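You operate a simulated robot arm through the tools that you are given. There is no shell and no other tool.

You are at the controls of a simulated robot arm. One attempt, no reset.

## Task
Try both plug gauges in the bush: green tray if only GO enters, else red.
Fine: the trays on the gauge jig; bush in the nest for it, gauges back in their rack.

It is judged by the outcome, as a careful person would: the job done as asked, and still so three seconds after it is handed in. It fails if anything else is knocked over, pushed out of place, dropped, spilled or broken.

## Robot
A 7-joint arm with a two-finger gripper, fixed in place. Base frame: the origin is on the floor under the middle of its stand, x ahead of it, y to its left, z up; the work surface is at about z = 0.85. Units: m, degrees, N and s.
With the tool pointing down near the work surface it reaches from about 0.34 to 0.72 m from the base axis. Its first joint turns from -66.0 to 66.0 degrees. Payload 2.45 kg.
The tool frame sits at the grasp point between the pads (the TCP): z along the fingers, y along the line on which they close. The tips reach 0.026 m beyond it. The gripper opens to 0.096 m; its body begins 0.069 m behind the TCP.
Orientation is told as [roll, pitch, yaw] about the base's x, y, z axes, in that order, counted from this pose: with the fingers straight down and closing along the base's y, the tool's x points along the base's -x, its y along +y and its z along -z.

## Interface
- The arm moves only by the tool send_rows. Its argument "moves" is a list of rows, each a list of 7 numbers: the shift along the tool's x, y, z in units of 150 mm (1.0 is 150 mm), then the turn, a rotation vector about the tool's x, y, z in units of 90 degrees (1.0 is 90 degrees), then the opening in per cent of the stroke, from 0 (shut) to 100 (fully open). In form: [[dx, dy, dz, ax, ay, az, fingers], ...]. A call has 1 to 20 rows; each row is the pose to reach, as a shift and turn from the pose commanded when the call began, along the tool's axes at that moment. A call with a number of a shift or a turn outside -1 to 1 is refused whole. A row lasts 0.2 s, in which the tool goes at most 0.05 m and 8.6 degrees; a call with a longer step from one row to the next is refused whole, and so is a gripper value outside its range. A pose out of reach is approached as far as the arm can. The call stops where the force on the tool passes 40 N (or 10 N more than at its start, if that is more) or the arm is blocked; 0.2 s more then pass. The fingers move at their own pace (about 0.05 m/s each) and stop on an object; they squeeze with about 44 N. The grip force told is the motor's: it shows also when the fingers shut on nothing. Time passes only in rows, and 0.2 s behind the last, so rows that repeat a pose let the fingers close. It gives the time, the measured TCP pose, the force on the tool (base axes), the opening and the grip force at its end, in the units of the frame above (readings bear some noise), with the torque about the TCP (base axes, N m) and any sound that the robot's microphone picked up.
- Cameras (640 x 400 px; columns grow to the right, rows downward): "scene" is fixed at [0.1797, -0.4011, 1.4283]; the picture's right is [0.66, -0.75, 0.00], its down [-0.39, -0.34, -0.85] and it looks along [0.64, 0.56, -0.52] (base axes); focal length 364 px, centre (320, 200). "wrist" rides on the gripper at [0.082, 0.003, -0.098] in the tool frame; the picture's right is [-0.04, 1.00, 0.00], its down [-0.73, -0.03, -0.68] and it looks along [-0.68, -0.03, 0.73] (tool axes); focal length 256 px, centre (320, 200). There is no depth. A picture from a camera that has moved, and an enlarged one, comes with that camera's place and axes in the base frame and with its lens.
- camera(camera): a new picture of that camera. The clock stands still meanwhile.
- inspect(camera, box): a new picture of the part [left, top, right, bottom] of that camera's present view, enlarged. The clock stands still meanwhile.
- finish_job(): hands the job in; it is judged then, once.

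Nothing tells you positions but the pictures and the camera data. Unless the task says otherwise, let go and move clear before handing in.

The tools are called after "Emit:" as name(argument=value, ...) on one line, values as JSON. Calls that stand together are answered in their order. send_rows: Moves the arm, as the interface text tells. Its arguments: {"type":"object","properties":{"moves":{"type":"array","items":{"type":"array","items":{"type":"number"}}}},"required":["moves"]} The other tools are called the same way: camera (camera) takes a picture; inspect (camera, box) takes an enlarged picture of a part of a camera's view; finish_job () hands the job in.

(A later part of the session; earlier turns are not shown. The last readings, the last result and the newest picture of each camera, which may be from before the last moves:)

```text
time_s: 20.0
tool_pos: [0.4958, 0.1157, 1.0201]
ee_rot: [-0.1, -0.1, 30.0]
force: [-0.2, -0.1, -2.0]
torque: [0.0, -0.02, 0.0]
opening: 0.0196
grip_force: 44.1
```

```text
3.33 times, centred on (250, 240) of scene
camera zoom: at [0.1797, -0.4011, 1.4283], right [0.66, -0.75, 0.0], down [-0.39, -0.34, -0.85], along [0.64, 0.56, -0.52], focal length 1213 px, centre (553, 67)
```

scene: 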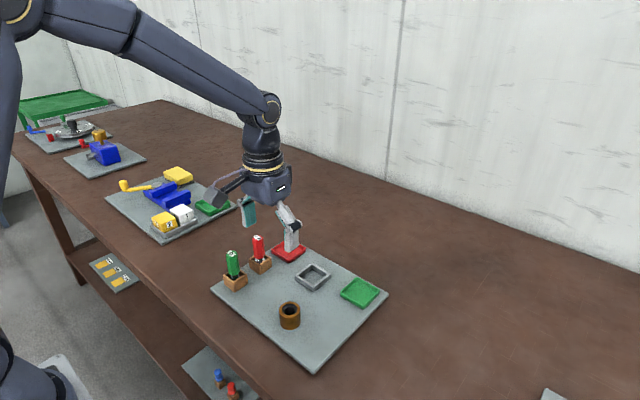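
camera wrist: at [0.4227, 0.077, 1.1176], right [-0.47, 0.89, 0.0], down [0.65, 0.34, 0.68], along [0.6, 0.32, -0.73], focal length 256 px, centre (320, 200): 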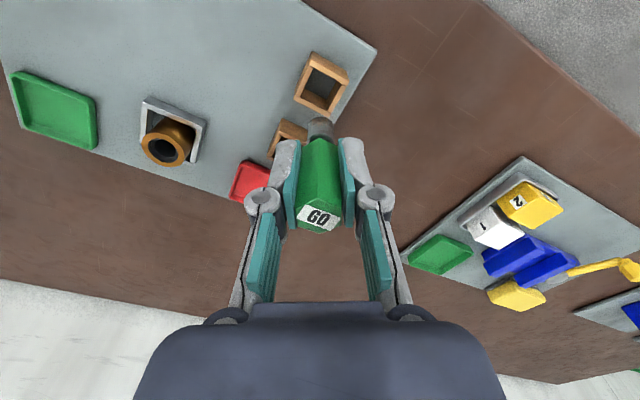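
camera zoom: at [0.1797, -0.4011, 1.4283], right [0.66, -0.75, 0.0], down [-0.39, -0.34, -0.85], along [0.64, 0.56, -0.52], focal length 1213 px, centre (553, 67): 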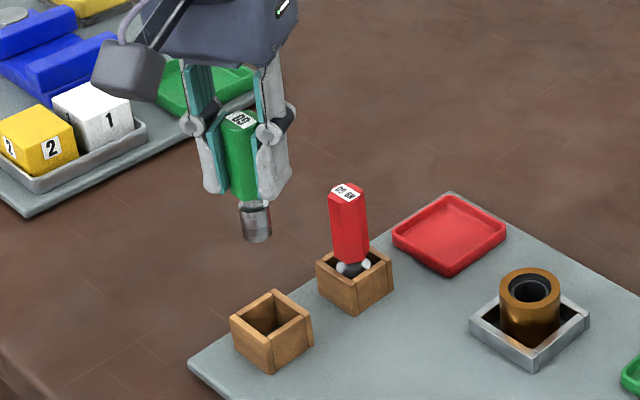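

The GO gauge is out of its rack. I'll look closely at its plug and the empty rack box.

Emit:
inspect(camera="scene", box=[225, 210, 285, 260])

Emit:
inspect(camera="scene", box=[215, 260, 265, 300])

Emit:
inspect(camera="wrist", box=[280, 40, 360, 150])

```text
8.00 times, centred on (255, 235) of scene
camera zoom: at [0.1797, -0.4011, 1.4283], right [0.66, -0.75, 0.0], down [-0.39, -0.34, -0.85], along [0.64, 0.56, -0.52], focal length 2912 px, centre (840, -80)
```

zoom: 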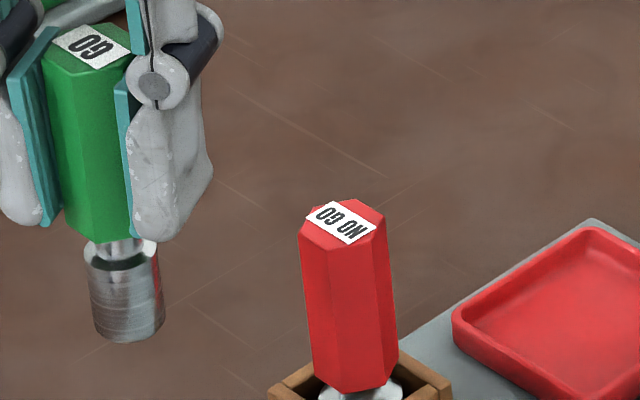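

```text
10.00 times, centred on (240, 280) of scene
camera zoom: at [0.1797, -0.4011, 1.4283], right [0.66, -0.75, 0.0], down [-0.39, -0.34, -0.85], along [0.64, 0.56, -0.52], focal length 3640 px, centre (1120, -600)
```

zoom: 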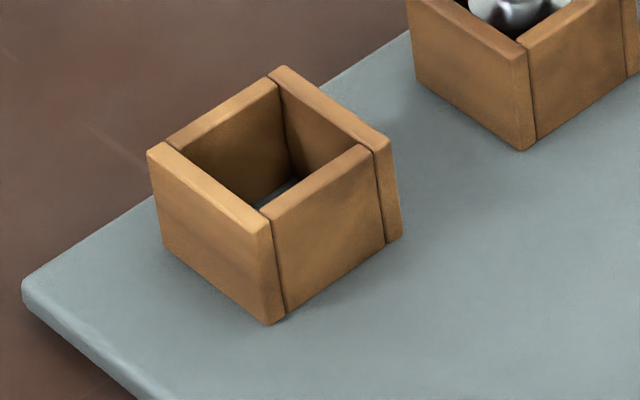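

```text
3.64 times, centred on (320, 95) of wrist
camera zoom: at [0.4227, 0.077, 1.1176], right [-0.47, 0.89, 0.0], down [0.65, 0.34, 0.68], along [0.6, 0.32, -0.73], focal length 931 px, centre (320, 582)
```

zoom: 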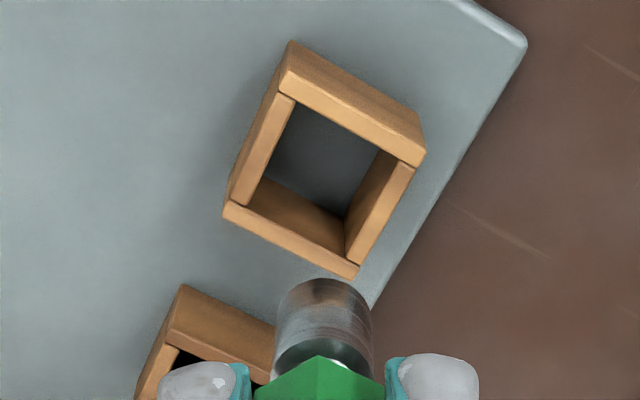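

The GO plug measures about 18 mm, and the rack box is open down to the plate. I'll carry the gauge toward the bush, staying a bit higher and well clear of the NO GO gauge.

Emit:
send_rows(moves=[[0, 0, -0.13, 0, 0, 0, 10], [-0.066, -0.212, -0.13, 0, 0, 0, 10], [-0.132, -0.424, -0.13, 0, 0, 0, 10], [-0.198, -0.636, -0.13, 0, 0, 0, 10], [-0.264, -0.848, -0.13, 0, 0, 0, 10], [-0.264, -0.848, -0.13, 0, 0, 0, 10]])

Emit:
send_rows(moves=[[-0.033, -0.106, 0, 0, 0, 0, 10], [-0.066, -0.212, 0, 0, 0, 0, 10], [-0.066, -0.212, 0, 0, 0, 0, 10]])

Emit:
camera(camera="wrist")

Emit:
inspect(camera="scene", box=[260, 190, 380, 300])

```text
time_s: 21.4
tool_pos: [0.5952, 0.0229, 1.0372]
ee_rot: [0.0, 0.0, 30.0]
force: [0.0, 1.1, -1.6]
torque: [0.0, -0.02, 0.01]
opening: 0.02
grip_force: 43.9
```

```text
time_s: 22.2
tool_pos: [0.6176, 0.001, 1.037]
ee_rot: [0.0, 0.0, 30.1]
force: [-0.5, -0.4, -2.3]
torque: [-0.04, -0.02, 0.0]
opening: 0.0201
grip_force: 44.4
```

```text
taken
camera wrist: at [0.5443, -0.0363, 1.1354], right [-0.46, 0.89, 0.0], down [0.65, 0.34, 0.68], along [0.6, 0.32, -0.73], focal length 256 px, centre (320, 200)
```

wrist: 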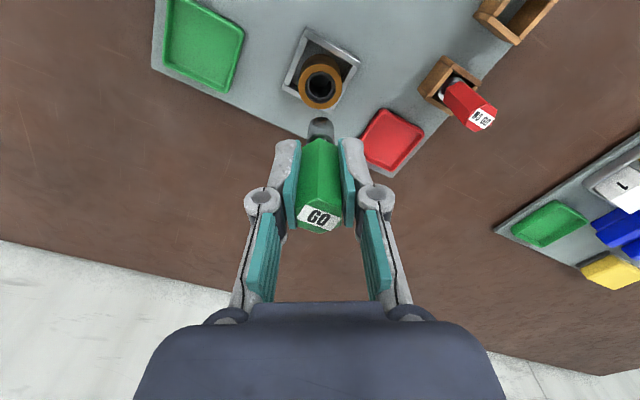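

```text
3.64 times, centred on (320, 245) of scene
camera zoom: at [0.1797, -0.4011, 1.4283], right [0.66, -0.75, 0.0], down [-0.39, -0.34, -0.85], along [0.64, 0.56, -0.52], focal length 1324 px, centre (320, 36)
```

zoom: 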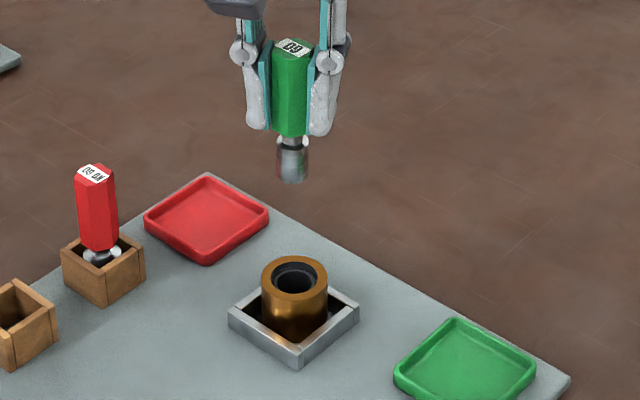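

The gauge is over the bush. I'll lower it so the plug hangs about 15 mm above the bush, then check alignment in both cameras.

Emit:
send_rows(moves=[[0, 0, 0.15, 0, 0, 0, 10], [0, 0, 0.28, 0, 0, 0, 10], [0, 0, 0.367, 0, 0, 0, 10], [0, 0, 0.367, 0, 0, 0, 10]])

Emit:
inspect(camera="wrist", box=[270, 60, 370, 150])

Emit:
inspect(camera="scene", box=[285, 235, 345, 295])

```text
time_s: 23.2
tool_pos: [0.6159, 0.0034, 0.9832]
ee_rot: [0.0, 0.1, 30.0]
force: [0.3, -0.9, -2.5]
torque: [0.03, 0.0, 0.0]
opening: 0.0198
grip_force: 44.1
```

```text
4.44 times, centred on (320, 105) of wrist
camera zoom: at [0.5431, -0.0351, 1.0822], right [-0.46, 0.89, 0.0], down [0.65, 0.34, 0.68], along [0.6, 0.32, -0.73], focal length 1138 px, centre (320, 622)
```

zoom: 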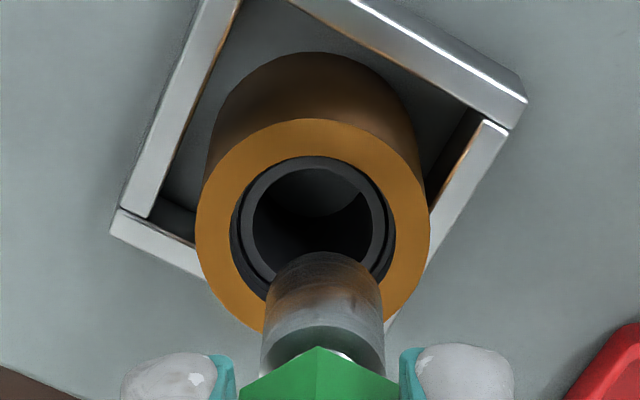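

```text
6.67 times, centred on (315, 265) of scene
camera zoom: at [0.1797, -0.4011, 1.4283], right [0.66, -0.75, 0.0], down [-0.39, -0.34, -0.85], along [0.64, 0.56, -0.52], focal length 2427 px, centre (353, -233)
```

zoom: 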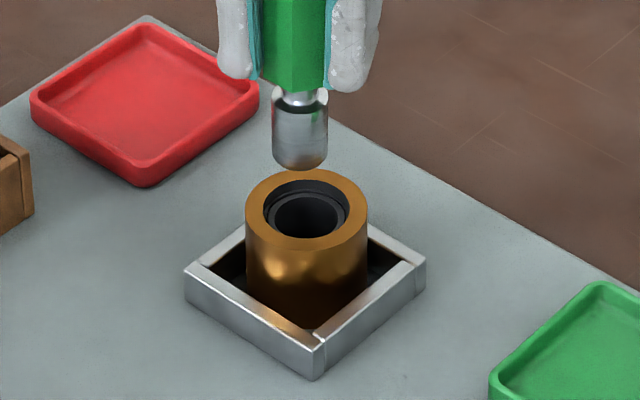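

Combining both views, the plug is about 2 mm too far in +y relative to the bore. I'll correct that, lower another 12 mm, and check again.

Emit:
send_rows(moves=[[0.007, -0.012, 0.0, 0, 0, 0, 10], [0.007, -0.012, 0.05, 0, 0, 0, 10], [0.007, -0.012, 0.08, 0, 0, 0, 10], [0.007, -0.012, 0.08, 0, 0, 0, 10]])

Emit:
inspect(camera="wrist", box=[280, 75, 360, 145])

Emit:
inspect(camera="scene", box=[296, 245, 336, 285])

```text
time_s: 24.2
tool_pos: [0.6165, -0.001, 0.9709]
ee_rot: [0.0, 0.1, 30.1]
force: [1.0, 0.2, -1.6]
torque: [0.02, -0.03, 0.0]
opening: 0.02
grip_force: 44.2
```

```text
5.71 times, centred on (320, 110) of wrist
camera zoom: at [0.5442, -0.0383, 1.0703], right [-0.46, 0.89, 0.0], down [0.65, 0.34, 0.68], along [0.6, 0.32, -0.73], focal length 1463 px, centre (320, 714)
```

zoom: 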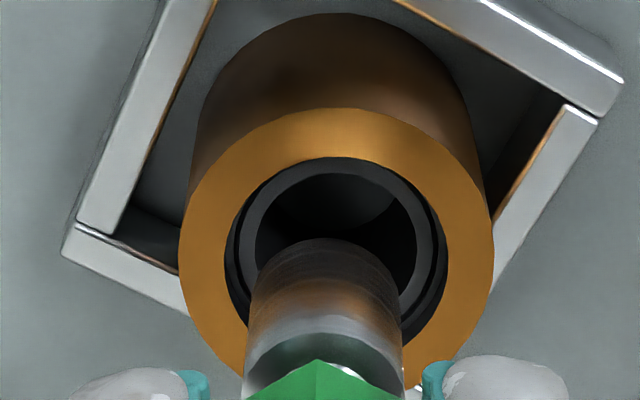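

```text
10.00 times, centred on (316, 265) of scene
camera zoom: at [0.1797, -0.4011, 1.4283], right [0.66, -0.75, 0.0], down [-0.39, -0.34, -0.85], along [0.64, 0.56, -0.52], focal length 3640 px, centre (360, -450)
```

zoom: 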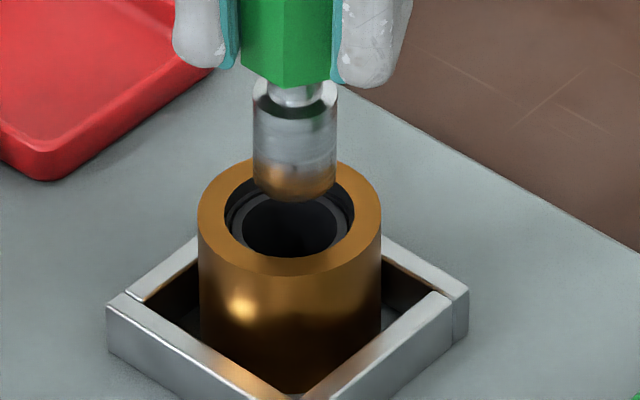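

The last shift overshot a little, so the plug now needs about +1.3 mm in tool y. I'll apply that, hold briefly so it settles, and check again.

Emit:
send_rows(moves=[[0.002, 0.0087, 0.0, 0, 0, 0, 10], [0.002, 0.0087, 0.0, 0, 0, 0, 10], [0.002, 0.0087, 0.0, 0, 0, 0, 10], [0.002, 0.0087, 0.0, 0, 0, 0, 10]])

Emit:
inspect(camera="wrist", box=[280, 75, 360, 145])

Emit:
inspect(camera="scene", box=[296, 245, 336, 285])

```text
time_s: 25.2
tool_pos: [0.6161, 0.001, 0.9708]
ee_rot: [0.0, 0.0, 30.0]
force: [0.2, 0.3, -1.1]
torque: [0.02, 0.0, 0.01]
opening: 0.0201
grip_force: 43.9
```

```text
5.71 times, centred on (320, 110) of wrist
camera zoom: at [0.5436, -0.0368, 1.0704], right [-0.47, 0.89, 0.0], down [0.65, 0.34, 0.68], along [0.6, 0.32, -0.73], focal length 1463 px, centre (320, 714)
```

zoom: 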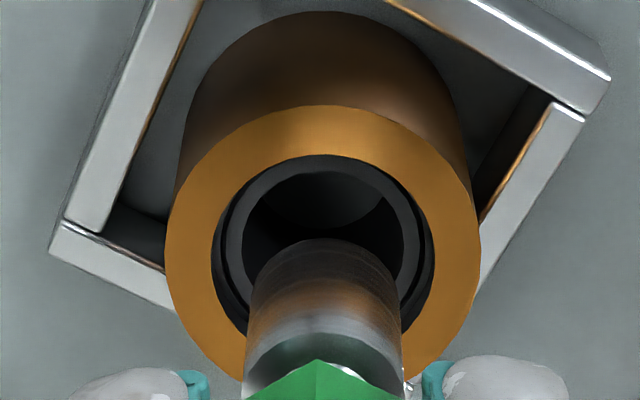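

```text
10.00 times, centred on (316, 265) of scene
camera zoom: at [0.1797, -0.4011, 1.4283], right [0.66, -0.75, 0.0], down [-0.39, -0.34, -0.85], along [0.64, 0.56, -0.52], focal length 3640 px, centre (360, -450)
```

zoom: 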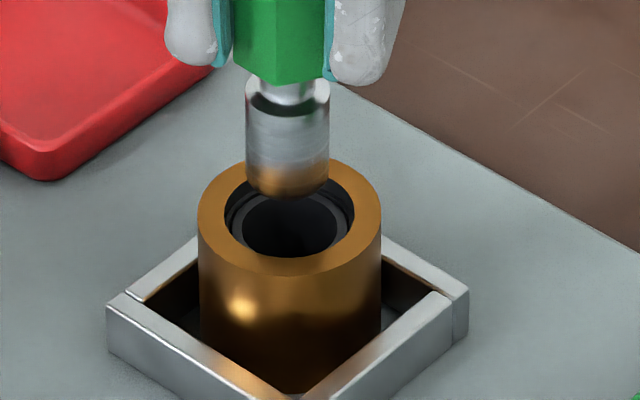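

The plug now looks centred over the bore in both views. I'll lower it in small steps and watch the force.

Emit:
send_rows(moves=[[0, 0, 0.02, 0, 0, 0, 10], [0, 0, 0.04, 0, 0, 0, 10], [0, 0, 0.06, 0, 0, 0, 10], [0, 0, 0.08, 0, 0, 0, 10], [0, 0, 0.08, 0, 0, 0, 10]])

Emit:
inspect(camera="wrist", box=[280, 85, 360, 155])

Emit:
inspect(camera="scene", box=[296, 245, 336, 285])

```text
time_s: 26.4
tool_pos: [0.6158, -0.0001, 0.9601]
ee_rot: [0.0, 0.0, 30.0]
force: [-0.1, -0.2, -1.2]
torque: [-0.01, 0.03, 0.0]
opening: 0.02
grip_force: 44.1
```

```text
5.71 times, centred on (320, 120) of wrist
camera zoom: at [0.5438, -0.0377, 1.0581], right [-0.47, 0.89, 0.0], down [0.65, 0.34, 0.68], along [0.6, 0.32, -0.73], focal length 1463 px, centre (320, 657)
```

zoom: 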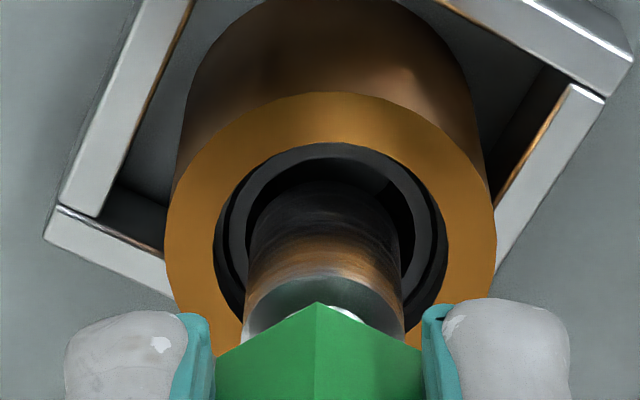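

```text
10.00 times, centred on (316, 265) of scene
camera zoom: at [0.1797, -0.4011, 1.4283], right [0.66, -0.75, 0.0], down [-0.39, -0.34, -0.85], along [0.64, 0.56, -0.52], focal length 3640 px, centre (360, -450)
```

zoom: 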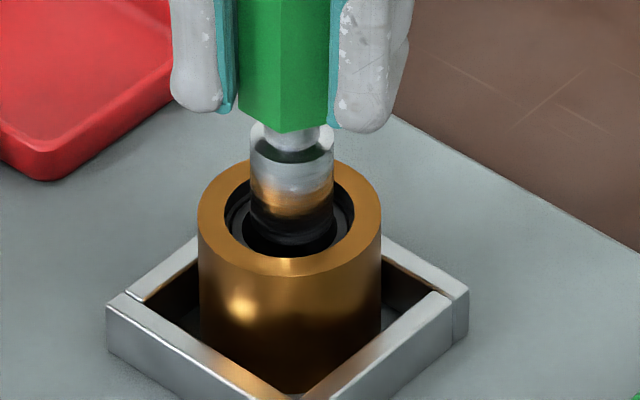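

The plug is entering the counterbore about 0.5 mm off to one side. I'll apply a tiny correction and continue down slowly.

Emit:
send_rows(moves=[[0, 0.0033, 0.0, 0, 0, 0, 10], [0, 0.0033, 0.015, 0, 0, 0, 10], [0, 0.0033, 0.03, 0, 0, 0, 10], [0, 0.0033, 0.045, 0, 0, 0, 10], [0, 0.0033, 0.06, 0, 0, 0, 10], [0, 0.0033, 0.06, 0, 0, 0, 10]])

Emit:
inspect(camera="scene", box=[296, 245, 336, 285])

Emit:
inspect(camera="wrist", box=[280, 85, 360, 155])

```text
time_s: 27.8
tool_pos: [0.6161, -0.0005, 0.9502]
ee_rot: [0.0, 0.0, 30.0]
force: [0.0, -0.9, -1.7]
torque: [-0.02, -0.03, 0.0]
opening: 0.0198
grip_force: 43.7
```

```text
10.00 times, centred on (316, 265) of scene
camera zoom: at [0.1797, -0.4011, 1.4283], right [0.66, -0.75, 0.0], down [-0.39, -0.34, -0.85], along [0.64, 0.56, -0.52], focal length 3640 px, centre (360, -450)
```

zoom: 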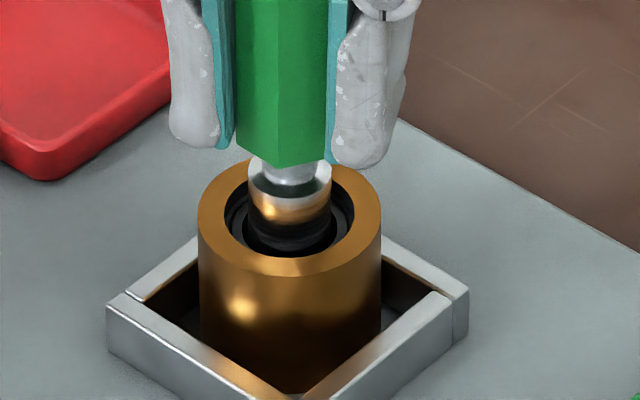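

```text
5.71 times, centred on (320, 120) of wrist
camera zoom: at [0.5434, -0.0372, 1.0484], right [-0.47, 0.89, 0.0], down [0.65, 0.34, 0.68], along [0.6, 0.32, -0.73], focal length 1463 px, centre (320, 657)
```

zoom: 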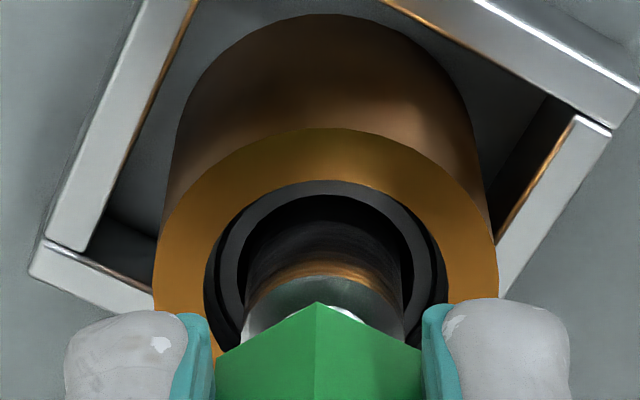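

The plug is in about 10 mm with no resistance. I'll keep going down slowly to full depth.

Emit:
send_rows(moves=[[0, 0, 0.015, 0, 0, 0, 10], [0, 0, 0.03, 0, 0, 0, 10], [0, 0, 0.045, 0, 0, 0, 10], [0, 0, 0.06, 0, 0, 0, 10], [0, 0, 0.075, 0, 0, 0, 10], [0, 0, 0.09, 0, 0, 0, 10], [0, 0, 0.105, 0, 0, 0, 10], [0, 0, 0.12, 0, 0, 0, 10], [0, 0, 0.12, 0, 0, 0, 10]])

Emit:
inspect(camera="scene", box=[290, 235, 338, 287])

Emit:
inspect(camera="wrist", box=[280, 85, 360, 155])

```text
time_s: 29.8
tool_pos: [0.6167, -0.0012, 0.9315]
ee_rot: [0.0, 0.1, 30.0]
force: [0.7, 0.1, -0.4]
torque: [0.03, -0.09, -0.02]
opening: 0.02
grip_force: 44.2
```

```text
7.69 times, centred on (314, 261) of scene
camera zoom: at [0.1797, -0.4011, 1.4283], right [0.66, -0.75, 0.0], down [-0.39, -0.34, -0.85], along [0.64, 0.56, -0.52], focal length 2800 px, centre (366, -269)
```

zoom: 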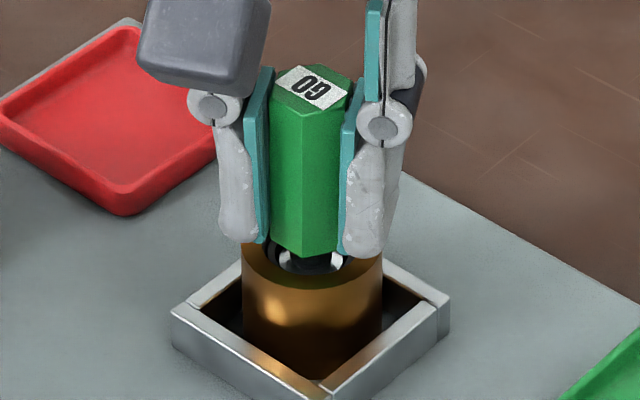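

```text
5.71 times, centred on (320, 120) of wrist
camera zoom: at [0.5423, -0.0375, 1.0308], right [-0.46, 0.89, 0.0], down [0.65, 0.34, 0.68], along [0.6, 0.32, -0.73], focal length 1463 px, centre (320, 657)
```

zoom: 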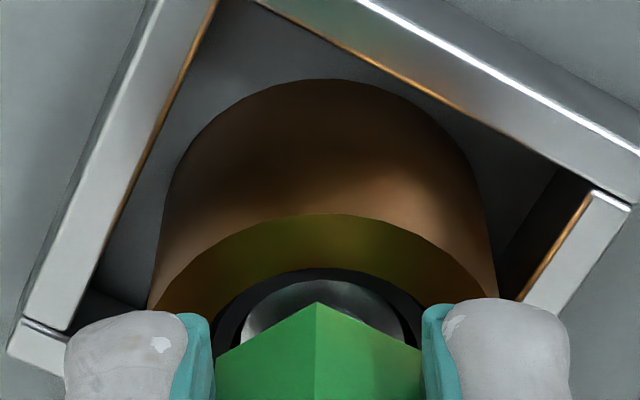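

GO has entered almost to full depth with no resistance. I'll go 3 mm further to be sure, then withdraw.

Emit:
send_rows(moves=[[0, 0, 0.007, 0, 0, 0, 10], [0, 0, 0.014, 0, 0, 0, 10], [0, 0, 0.02, 0, 0, 0, 10], [0, 0, 0.02, 0, 0, 0, 10]])

Emit:
inspect(camera="scene", box=[290, 235, 338, 287])

```text
time_s: 30.8
tool_pos: [0.6159, 0.0011, 0.9304]
ee_rot: [0.0, 0.0, 30.0]
force: [0.1, 0.0, -1.4]
torque: [0.0, -0.02, 0.02]
opening: 0.0198
grip_force: 43.5
```

```text
7.69 times, centred on (314, 261) of scene
camera zoom: at [0.1797, -0.4011, 1.4283], right [0.66, -0.75, 0.0], down [-0.39, -0.34, -0.85], along [0.64, 0.56, -0.52], focal length 2800 px, centre (366, -269)
```

zoom: 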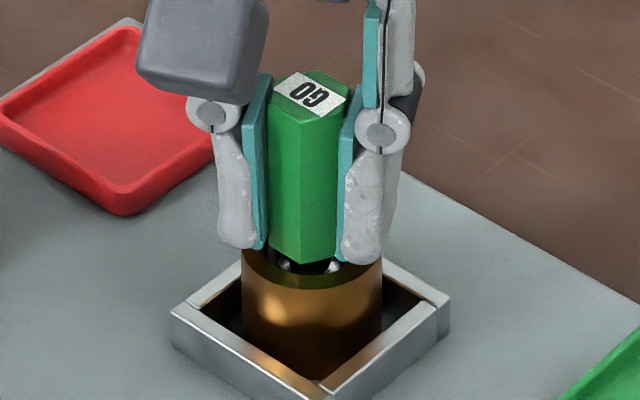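

GO enters fully and freely. I'll withdraw it straight up and carry it back toward its rack.

Emit:
send_rows(moves=[[0, 0, -0.03, 0, 0, 0, 10], [0, 0, -0.1, 0, 0, 0, 10], [0, 0, -0.2, 0, 0, 0, 10], [0, 0, -0.3, 0, 0, 0, 10], [0, 0, -0.42, 0, 0, 0, 10], [0, 0, -0.56, 0, 0, 0, 10], [0, 0, -0.7, 0, 0, 0, 10], [0, 0, -0.73, 0, 0, 0, 10], [0, 0, -0.73, 0, 0, 0, 10]])

Emit:
inspect(camera="scene", box=[260, 190, 380, 300])

```text
time_s: 32.8
tool_pos: [0.6156, 0.0022, 1.0376]
ee_rot: [0.0, 0.0, 30.1]
force: [-0.2, -0.1, -0.7]
torque: [0.03, 0.02, -0.01]
opening: 0.0199
grip_force: 43.7
```

```text
3.64 times, centred on (320, 245) of scene
camera zoom: at [0.1797, -0.4011, 1.4283], right [0.66, -0.75, 0.0], down [-0.39, -0.34, -0.85], along [0.64, 0.56, -0.52], focal length 1324 px, centre (320, 36)
```

zoom: 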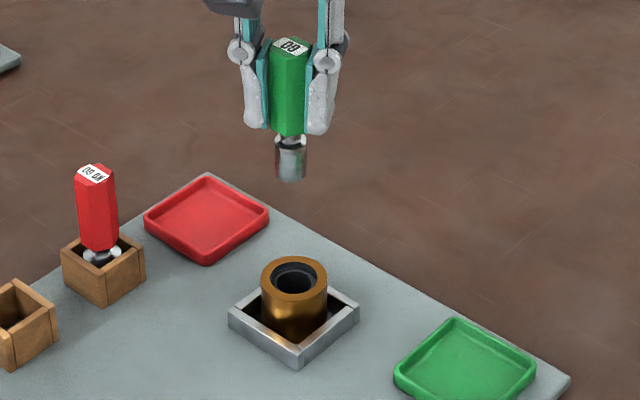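

The gauge is clear of the bush, and the bush stayed in the nest. I'll carry it back over the GO rack along the reverse path.

Emit:
send_rows(moves=[[0.064, 0.212, 0, 0, 0, 0, 10], [0.128, 0.424, 0, 0, 0, 0, 10], [0.192, 0.636, 0, 0, 0, 0, 10], [0.256, 0.848, 0, 0, 0, 0, 10], [0.256, 0.848, 0, 0, 0, 0, 10]])

Emit:
send_rows(moves=[[0.033, 0.106, 0, 0, 0, 0, 10], [0.065, 0.212, 0, 0, 0, 0, 10], [0.065, 0.212, 0.0, 0, 0, 0, 10], [0.065, 0.212, 0.2, 0, 0, 0, 10], [0.065, 0.212, 0.3, 0, 0, 0, 10], [0.065, 0.212, 0.3, 0, 0, 0, 10]])

Emit:
inspect(camera="scene", box=[200, 210, 290, 300])

Emit:
inspect(camera="wrist", box=[270, 50, 370, 150])

```text
time_s: 34.0
tool_pos: [0.5213, 0.092, 1.0364]
ee_rot: [0.1, 0.0, 30.0]
force: [0.8, -1.0, -1.1]
torque: [-0.02, 0.02, 0.0]
opening: 0.0201
grip_force: 43.6
```

```text
time_s: 35.4
tool_pos: [0.4954, 0.1159, 0.9938]
ee_rot: [0.0, 0.0, 30.0]
force: [-0.4, 0.4, -1.8]
torque: [0.0, 0.03, 0.0]
opening: 0.0202
grip_force: 44.3
```

```text
4.44 times, centred on (245, 255) of scene
camera zoom: at [0.1797, -0.4011, 1.4283], right [0.66, -0.75, 0.0], down [-0.39, -0.34, -0.85], along [0.64, 0.56, -0.52], focal length 1618 px, centre (653, -44)
```

zoom: 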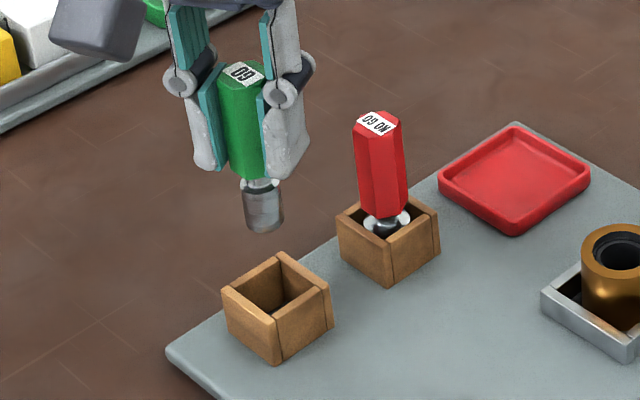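

```text
4.00 times, centred on (320, 100) of wrist
camera zoom: at [0.4225, 0.0779, 1.0917], right [-0.47, 0.89, 0.0], down [0.65, 0.34, 0.68], along [0.6, 0.32, -0.73], focal length 1024 px, centre (320, 600)
```

zoom: 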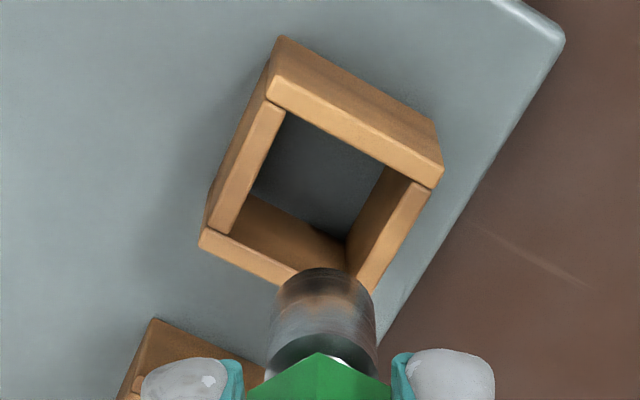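

Looking at both views, the plug is about 2–3 mm too far in +y relative to the rack opening. I'll correct for that and lower partway to check.

Emit:
send_rows(moves=[[0.014, -0.011, 0.0, 0, 0, 0, 10], [0.014, -0.011, 0.08, 0, 0, 0, 10], [0.014, -0.011, 0.16, 0, 0, 0, 10], [0.014, -0.011, 0.2, 0, 0, 0, 10], [0.014, -0.011, 0.2, 0, 0, 0, 10]])

Emit:
inspect(camera="scene", box=[210, 240, 266, 300])

Emit:
inspect(camera="wrist", box=[270, 50, 370, 150])

```text
time_s: 36.6
tool_pos: [0.4937, 0.1115, 0.965]
ee_rot: [0.0, 0.0, 30.0]
force: [-0.2, 0.8, -1.9]
torque: [0.0, 0.01, -0.02]
opening: 0.0204
grip_force: 43.5
```

```text
6.67 times, centred on (238, 270) of scene
camera zoom: at [0.1797, -0.4011, 1.4283], right [0.66, -0.75, 0.0], down [-0.39, -0.34, -0.85], along [0.64, 0.56, -0.52], focal length 2427 px, centre (867, -267)
```

zoom: 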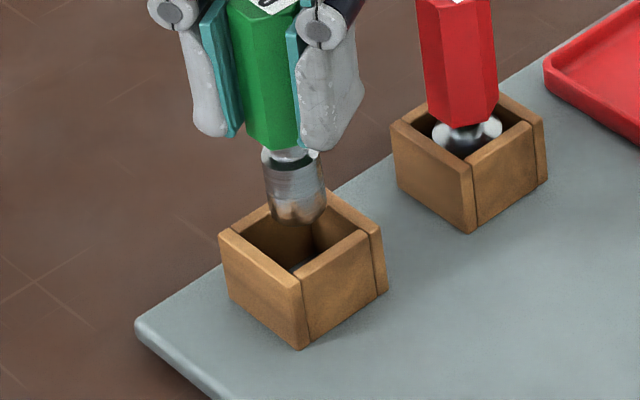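

```text
4.00 times, centred on (320, 100) of wrist
camera zoom: at [0.4205, 0.074, 1.0637], right [-0.46, 0.89, 0.0], down [0.65, 0.34, 0.68], along [0.6, 0.32, -0.73], focal length 1024 px, centre (320, 600)
```

zoom: 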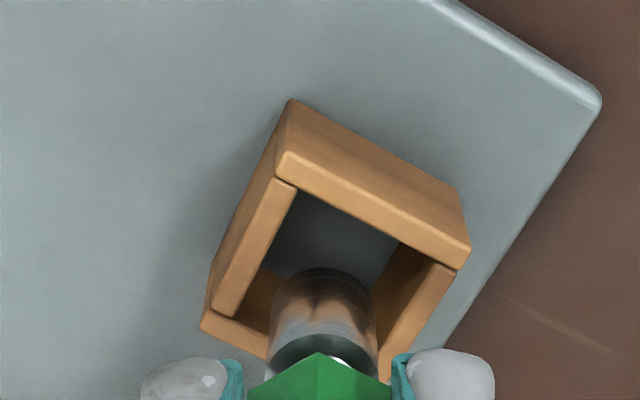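

The plug is at the rack mouth and about 1–2 mm toward -y, inside the 4 mm clearance. I'll nudge it back slightly and lower it all the way.

Emit:
send_rows(moves=[[-0.004, 0.007, 0.0, 0, 0, 0, 10], [-0.004, 0.007, 0.04, 0, 0, 0, 10], [-0.004, 0.007, 0.08, 0, 0, 0, 10], [-0.004, 0.007, 0.12, 0, 0, 0, 10], [-0.004, 0.007, 0.16, 0, 0, 0, 10], [-0.004, 0.007, 0.19, 0, 0, 0, 10], [-0.004, 0.007, 0.21, 0, 0, 0, 10], [-0.004, 0.007, 0.21, 0, 0, 0, 10]])

Emit:
inspect(camera="scene", box=[210, 240, 266, 300])

Emit:
inspect(camera="wrist", box=[270, 70, 370, 170])

```text
time_s: 38.4
tool_pos: [0.4933, 0.115, 0.9339]
ee_rot: [0.0, -0.1, 29.9]
force: [0.8, 0.7, -1.5]
torque: [0.0, 0.0, 0.0]
opening: 0.0201
grip_force: 44.1
```

```text
6.67 times, centred on (238, 270) of scene
camera zoom: at [0.1797, -0.4011, 1.4283], right [0.66, -0.75, 0.0], down [-0.39, -0.34, -0.85], along [0.64, 0.56, -0.52], focal length 2427 px, centre (867, -267)
```

zoom: 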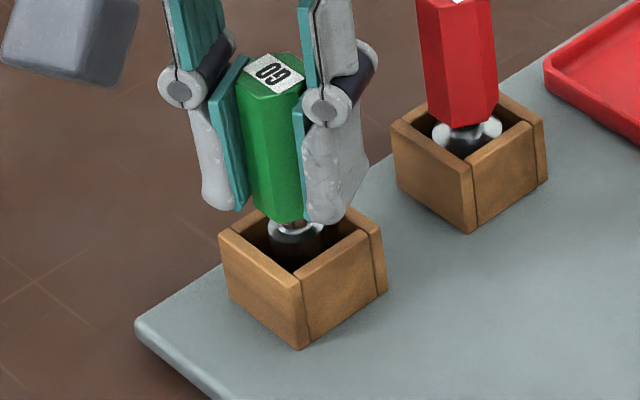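

```text
4.00 times, centred on (320, 120) of wrist
camera zoom: at [0.4202, 0.0767, 1.0325], right [-0.47, 0.89, 0.0], down [0.65, 0.34, 0.68], along [0.6, 0.32, -0.73], focal length 1024 px, centre (320, 520)
```

zoom: 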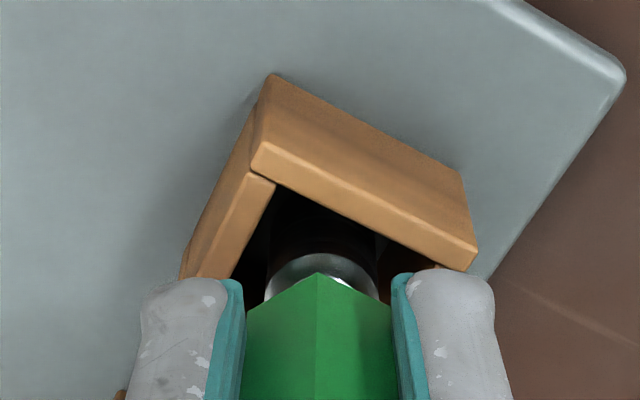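

The plug is inside the box. I'll finish the descent in small steps until it touches the floor.

Emit:
send_rows(moves=[[0, 0, 0.007, 0, 0, 0, 10], [0, 0, 0.014, 0, 0, 0, 10], [0, 0, 0.018, 0, 0, 0, 10], [0, 0, 0.018, 0, 0, 0, 10]])

Emit:
send_rows(moves=[[0, 0, 0.006, 0, 0, 0, 10], [0, 0, 0.006, 0, 0, 0, 10]])

```text
time_s: 39.4
tool_pos: [0.4922, 0.1127, 0.9312]
ee_rot: [0.1, 0.0, 30.0]
force: [-1.1, -0.7, -2.1]
torque: [-0.04, 0.01, -0.01]
opening: 0.02
grip_force: 44.1
```

```text
time_s: 40.0
tool_pos: [0.4935, 0.1137, 0.9303]
ee_rot: [0.0, -0.1, 30.1]
force: [-0.7, 0.0, -1.8]
torque: [0.01, -0.02, 0.03]
opening: 0.0199
grip_force: 43.7
```

Emit:
send_rows(moves=[[0, 0, 0.006, 0, 0, 0, 10], [0, 0, 0.006, 0, 0, 0, 10]])

Emit:
send_rows(moves=[[0, 0, 0.006, 0, 0, 0, 10], [0, 0, 0.006, 0, 0, 0, 10]])

Emit:
inspect(camera="scene", box=[210, 240, 266, 300])

```text
time_s: 40.6
tool_pos: [0.492, 0.1148, 0.9284]
ee_rot: [0.0, 0.1, 30.0]
force: [0.5, 0.4, -1.8]
torque: [0.02, 0.0, 0.04]
opening: 0.02
grip_force: 43.5
```

```text
time_s: 41.2
tool_pos: [0.4923, 0.1156, 0.928]
ee_rot: [0.0, 0.0, 29.9]
force: [0.5, -0.5, 1.0]
torque: [0.0, -0.03, 0.01]
opening: 0.0199
grip_force: 44.2
```

```text
6.67 times, centred on (238, 270) of scene
camera zoom: at [0.1797, -0.4011, 1.4283], right [0.66, -0.75, 0.0], down [-0.39, -0.34, -0.85], along [0.64, 0.56, -0.52], focal length 2427 px, centre (867, -267)
```

zoom: 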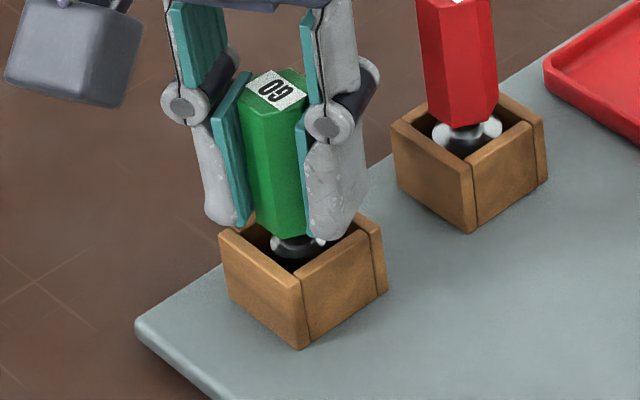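

Contact is just beginning, with the force changing from -1.8 N to +1.0 N. I'll take one more small step to seat it and then release.

Emit:
send_rows(moves=[[0, 0, 0.004, 0, 0, 0, 10], [0, 0, 0.004, 0, 0, 0, 10]])

Emit:
send_rows(moves=[[0, 0, 0, 0, 0, 0, 25], [0, 0, 0, 0, 0, 0, 35], [0, 0, 0, 0, 0, 0, 50], [0, 0, 0, 0, 0, 0, 60], [0, 0, 0, 0, 0, 0, 60]])

Emit:
inspect(camera="scene", box=[210, 230, 276, 300])

```text
time_s: 41.8
tool_pos: [0.4929, 0.1151, 0.9273]
ee_rot: [0.0, -0.1, 30.0]
force: [-3.5, 1.4, 11.2]
torque: [0.05, 0.14, 0.01]
opening: 0.0199
grip_force: 44.1
```

```text
time_s: 43.0
tool_pos: [0.4929, 0.1143, 0.9264]
ee_rot: [0.1, 0.0, 30.0]
force: [0.2, -0.3, -0.4]
torque: [-0.01, -0.03, 0.04]
opening: 0.0577
grip_force: 0.1
```

```text
5.71 times, centred on (243, 265) of scene
camera zoom: at [0.1797, -0.4011, 1.4283], right [0.66, -0.75, 0.0], down [-0.39, -0.34, -0.85], along [0.64, 0.56, -0.52], focal length 2080 px, centre (760, -171)
```

zoom: 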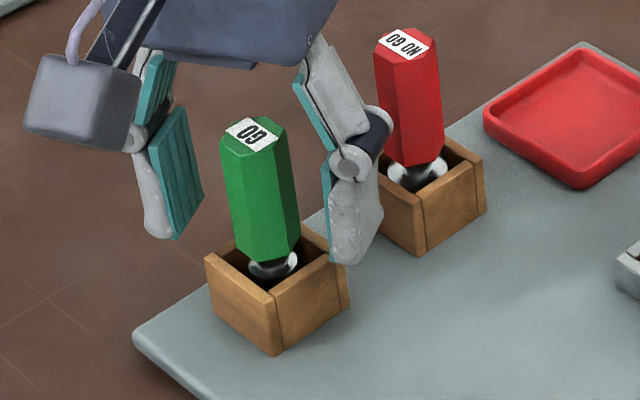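

GO is back in its rack, standing upright. I'll rise clear and move over the NO GO gauge.

Emit:
send_rows(moves=[[0, 0, -0.1, 0, 0, 0, 60], [0, 0, -0.35, 0, 0, 0, 60], [0, 0, -0.667, 0, 0, 0, 60], [-0.2, -0.12, -0.667, 0, 0, 0, 60], [-0.417, -0.241, -0.667, 0, 0, 0, 60], [-0.417, -0.241, -0.667, 0, 0, 0, 60], [-0.417, -0.241, -0.667, 0, 0, 0, 60]])

Emit:
inspect(camera="wrist", box=[295, 70, 345, 135])

Emit:
inspect(camera="scene", box=[200, 180, 320, 300])

```text
time_s: 44.6
tool_pos: [0.5662, 0.116, 1.0279]
ee_rot: [0.0, 0.0, 30.1]
force: [-0.6, -0.1, 0.0]
torque: [0.02, 0.0, -0.02]
opening: 0.0575
grip_force: 0.1
```

```text
6.15 times, centred on (320, 102) of wrist
camera zoom: at [0.4935, 0.078, 1.1269], right [-0.47, 0.89, 0.0], down [0.65, 0.34, 0.68], along [0.6, 0.32, -0.73], focal length 1575 px, centre (320, 800)
```

zoom: 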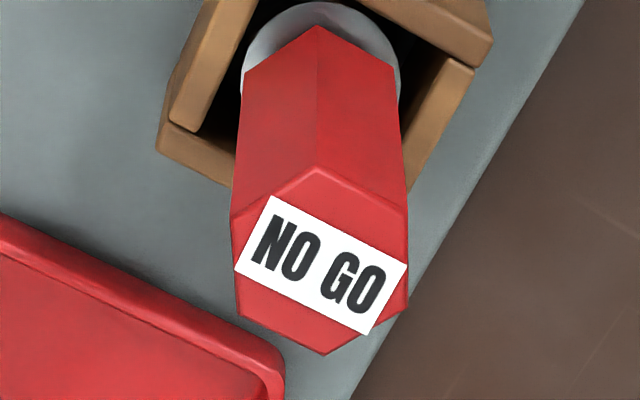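

```text
3.33 times, centred on (260, 240) of scene
camera zoom: at [0.1797, -0.4011, 1.4283], right [0.66, -0.75, 0.0], down [-0.39, -0.34, -0.85], along [0.64, 0.56, -0.52], focal length 1213 px, centre (520, 67)
```

zoom: 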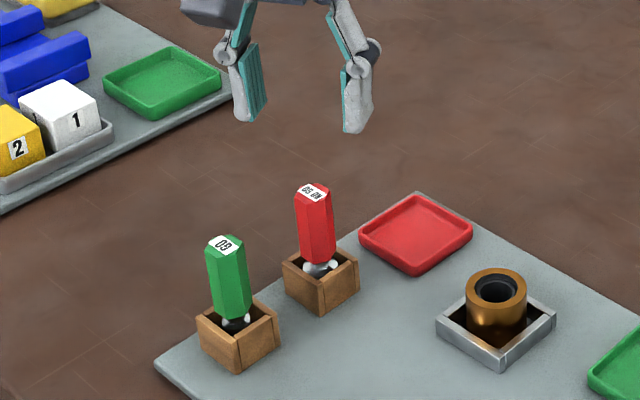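

I'm centred over NO GO to within about 2 mm. I'll apply a small shift in tool x and descend around the handle.

Emit:
send_rows(moves=[[0.012, 0, 0.1, 0, 0, 0, 60], [0.012, 0, 0.25, 0, 0, 0, 60], [0.012, 0, 0.4, 0, 0, 0, 60], [0.012, 0, 0.52, 0, 0, 0, 60], [0.012, 0, 0.62, 0, 0, 0, 60], [0.012, 0, 0.66, 0, 0, 0, 60], [0.012, 0, 0.66, 0, 0, 0, 60]])

Emit:
camera(camera="wrist")

Emit:
inspect(camera="scene", box=[215, 210, 305, 300])

```text
time_s: 46.2
tool_pos: [0.5635, 0.1137, 0.9283]
ee_rot: [0.0, 0.0, 29.9]
force: [0.7, -0.7, 0.6]
torque: [0.02, 0.02, -0.03]
opening: 0.0578
grip_force: 0.1
```

```text
taken
camera wrist: at [0.4918, 0.0755, 1.0261], right [-0.47, 0.89, 0.0], down [0.65, 0.34, 0.68], along [0.6, 0.32, -0.73], focal length 256 px, centre (320, 200)
```

wrist: 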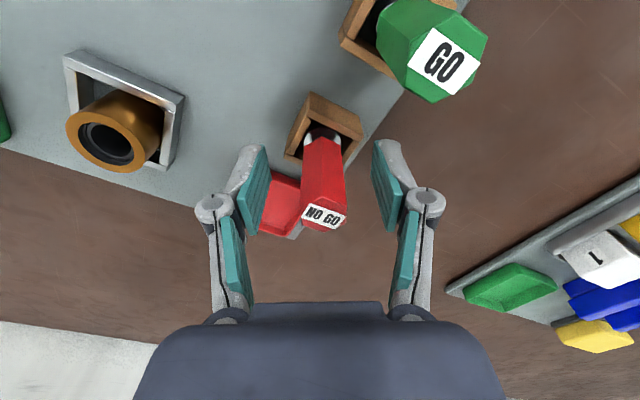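

```text
4.44 times, centred on (260, 255) of scene
camera zoom: at [0.1797, -0.4011, 1.4283], right [0.66, -0.75, 0.0], down [-0.39, -0.34, -0.85], along [0.64, 0.56, -0.52], focal length 1618 px, centre (587, -44)
```

zoom: 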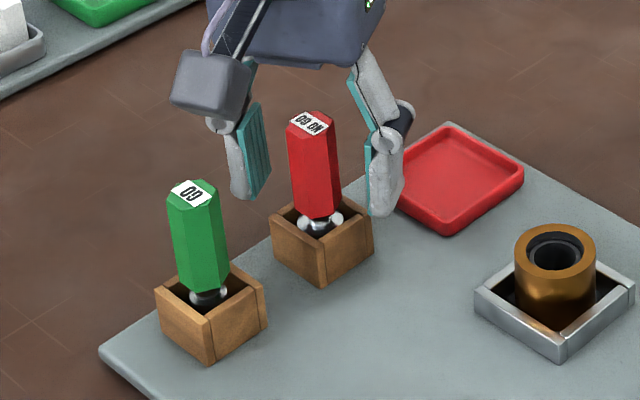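

The NO GO handle is between the pads. I'll nudge 1 mm in tool y so they meet evenly, and close.

Emit:
send_rows(moves=[[0, 0.006, 0, 0, 0, 0, 60], [0, 0.006, 0, 0, 0, 0, 35], [0, 0.006, 0, 0, 0, 0, 20], [0, 0.006, 0, 0, 0, 0, 10], [0, 0.006, 0, 0, 0, 0, 10], [0, 0.006, 0, 0, 0, 0, 10]])

Emit:
send_rows(moves=[[0, 0, -0.05, 0, 0, 0, 10], [0, 0, -0.12, 0, 0, 0, 10], [0, 0, -0.2, 0, 0, 0, 10], [0, 0, -0.35, 0, 0, 0, 10], [0, 0, -0.55, 0, 0, 0, 10], [0, 0, -0.73, 0, 0, 0, 10], [0, 0, -0.73, 0, 0, 0, 10]])

Emit:
inspect(camera="scene", box=[215, 190, 305, 300])

Emit:
inspect(camera="wrist", box=[270, 40, 370, 150])

```text
time_s: 47.6
tool_pos: [0.5634, 0.1132, 0.9278]
ee_rot: [-0.1, 0.1, 30.0]
force: [-0.8, 0.6, 2.0]
torque: [0.01, 0.08, 0.01]
opening: 0.0201
grip_force: 43.9
```

```text
time_s: 49.2
tool_pos: [0.5613, 0.1113, 1.037]
ee_rot: [0.0, 0.0, 30.0]
force: [-0.6, -0.2, -1.9]
torque: [0.04, 0.0, -0.01]
opening: 0.0201
grip_force: 44.0
```

```text
3.64 times, centred on (260, 245) of scene
camera zoom: at [0.1797, -0.4011, 1.4283], right [0.66, -0.75, 0.0], down [-0.39, -0.34, -0.85], along [0.64, 0.56, -0.52], focal length 1324 px, centre (538, 36)
```

zoom: 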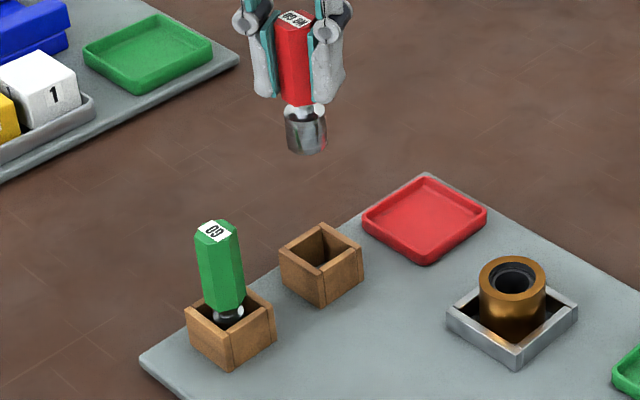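

```text
3.64 times, centred on (320, 95) of wrist
camera zoom: at [0.4885, 0.0732, 1.1364], right [-0.47, 0.89, 0.0], down [0.65, 0.34, 0.68], along [0.6, 0.32, -0.73], focal length 931 px, centre (320, 582)
```

zoom: 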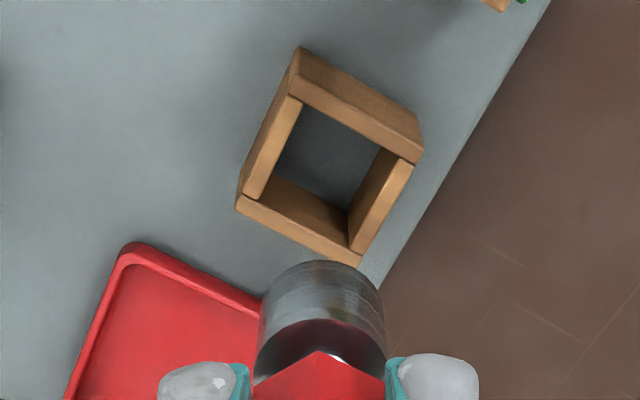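

NO GO is lifted clear; its plug is about 23 mm across. I'll carry it over the bush and lower it to just above.

Emit:
send_rows(moves=[[0.011, -0.2, 0, 0, 0, 0, 10], [0.022, -0.4, 0, 0, 0, 0, 10], [0.033, -0.61, 0, 0, 0, 0, 10], [0.045, -0.818, 0, 0, 0, 0, 10], [0.045, -0.818, 0, 0, 0, 0, 10], [0.045, -0.818, 0.15, 0, 0, 0, 10], [0.045, -0.818, 0.28, 0, 0, 0, 10], [0.045, -0.818, 0.36, 0, 0, 0, 10], [0.045, -0.818, 0.36, 0, 0, 0, 10]])

Emit:
inspect(camera="wrist", box=[270, 60, 370, 150])

Emit:
inspect(camera="scene", box=[296, 245, 336, 285])

```text
time_s: 51.2
tool_pos: [0.6192, 0.0047, 0.9826]
ee_rot: [0.0, 0.1, 29.9]
force: [0.5, 0.2, -2.6]
torque: [0.0, 0.02, -0.02]
opening: 0.0201
grip_force: 44.3
```

```text
4.44 times, centred on (320, 105) of wrist
camera zoom: at [0.5466, -0.0328, 1.0816], right [-0.47, 0.89, 0.0], down [0.65, 0.34, 0.68], along [0.6, 0.32, -0.73], focal length 1138 px, centre (320, 622)
```

zoom: 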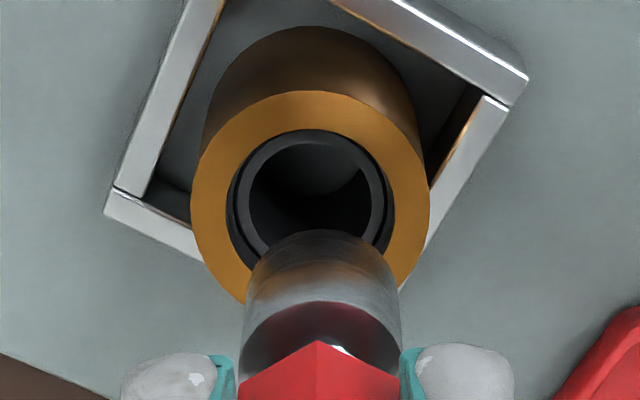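

```text
10.00 times, centred on (316, 265) of scene
camera zoom: at [0.1797, -0.4011, 1.4283], right [0.66, -0.75, 0.0], down [-0.39, -0.34, -0.85], along [0.64, 0.56, -0.52], focal length 3640 px, centre (360, -450)
```

zoom: 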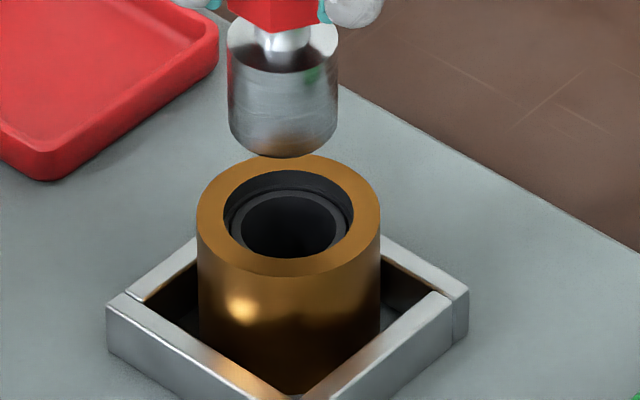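

Both views agree that the plug sits about 4 mm too far along the heading and about 2 mm too far in +tool y. I'll correct that and come down closer.

Emit:
send_rows(moves=[[0.03, -0.0107, 0.0, 0, 0, 0, 10], [0.03, -0.0107, 0.0, 0, 0, 0, 10], [0.03, -0.0107, 0.04, 0, 0, 0, 10], [0.03, -0.0107, 0.07, 0, 0, 0, 10], [0.03, -0.0107, 0.07, 0, 0, 0, 10], [0.03, -0.0107, 0.07, 0, 0, 0, 10]])

Emit:
inspect(camera="wrist", box=[270, 70, 370, 160])

Emit:
inspect(camera="scene", box=[296, 245, 336, 285])

```text
time_s: 52.6
tool_pos: [0.6163, 0.0012, 0.9728]
ee_rot: [-0.1, 0.0, 30.0]
force: [-0.8, -0.2, -1.8]
torque: [0.04, 0.0, 0.01]
opening: 0.0198
grip_force: 45.0
```

```text
4.44 times, centred on (320, 115) of wrist
camera zoom: at [0.5432, -0.037, 1.0717], right [-0.46, 0.89, 0.0], down [0.65, 0.34, 0.68], along [0.6, 0.32, -0.73], focal length 1138 px, centre (320, 578)
```

zoom: 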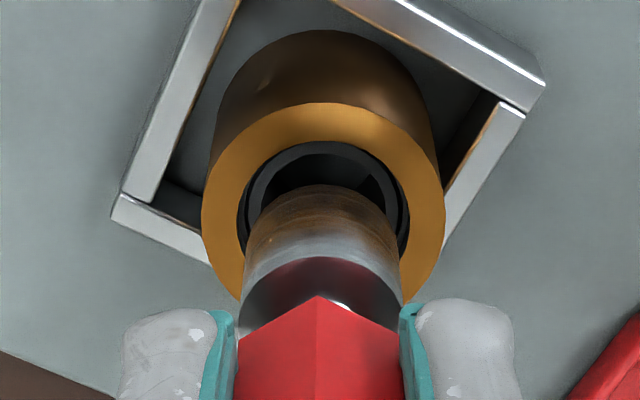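

```text
10.00 times, centred on (316, 265) of scene
camera zoom: at [0.1797, -0.4011, 1.4283], right [0.66, -0.75, 0.0], down [-0.39, -0.34, -0.85], along [0.64, 0.56, -0.52], focal length 3640 px, centre (360, -450)
```

zoom: 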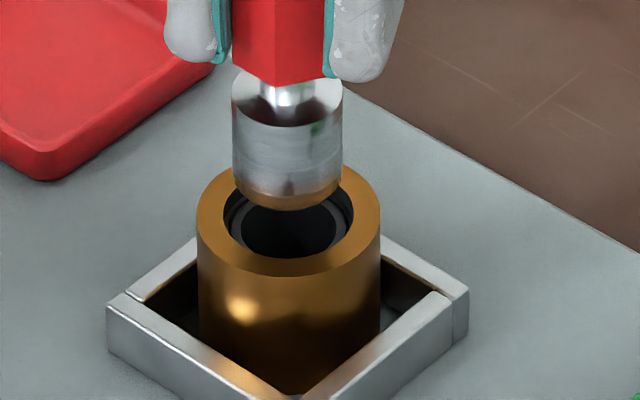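

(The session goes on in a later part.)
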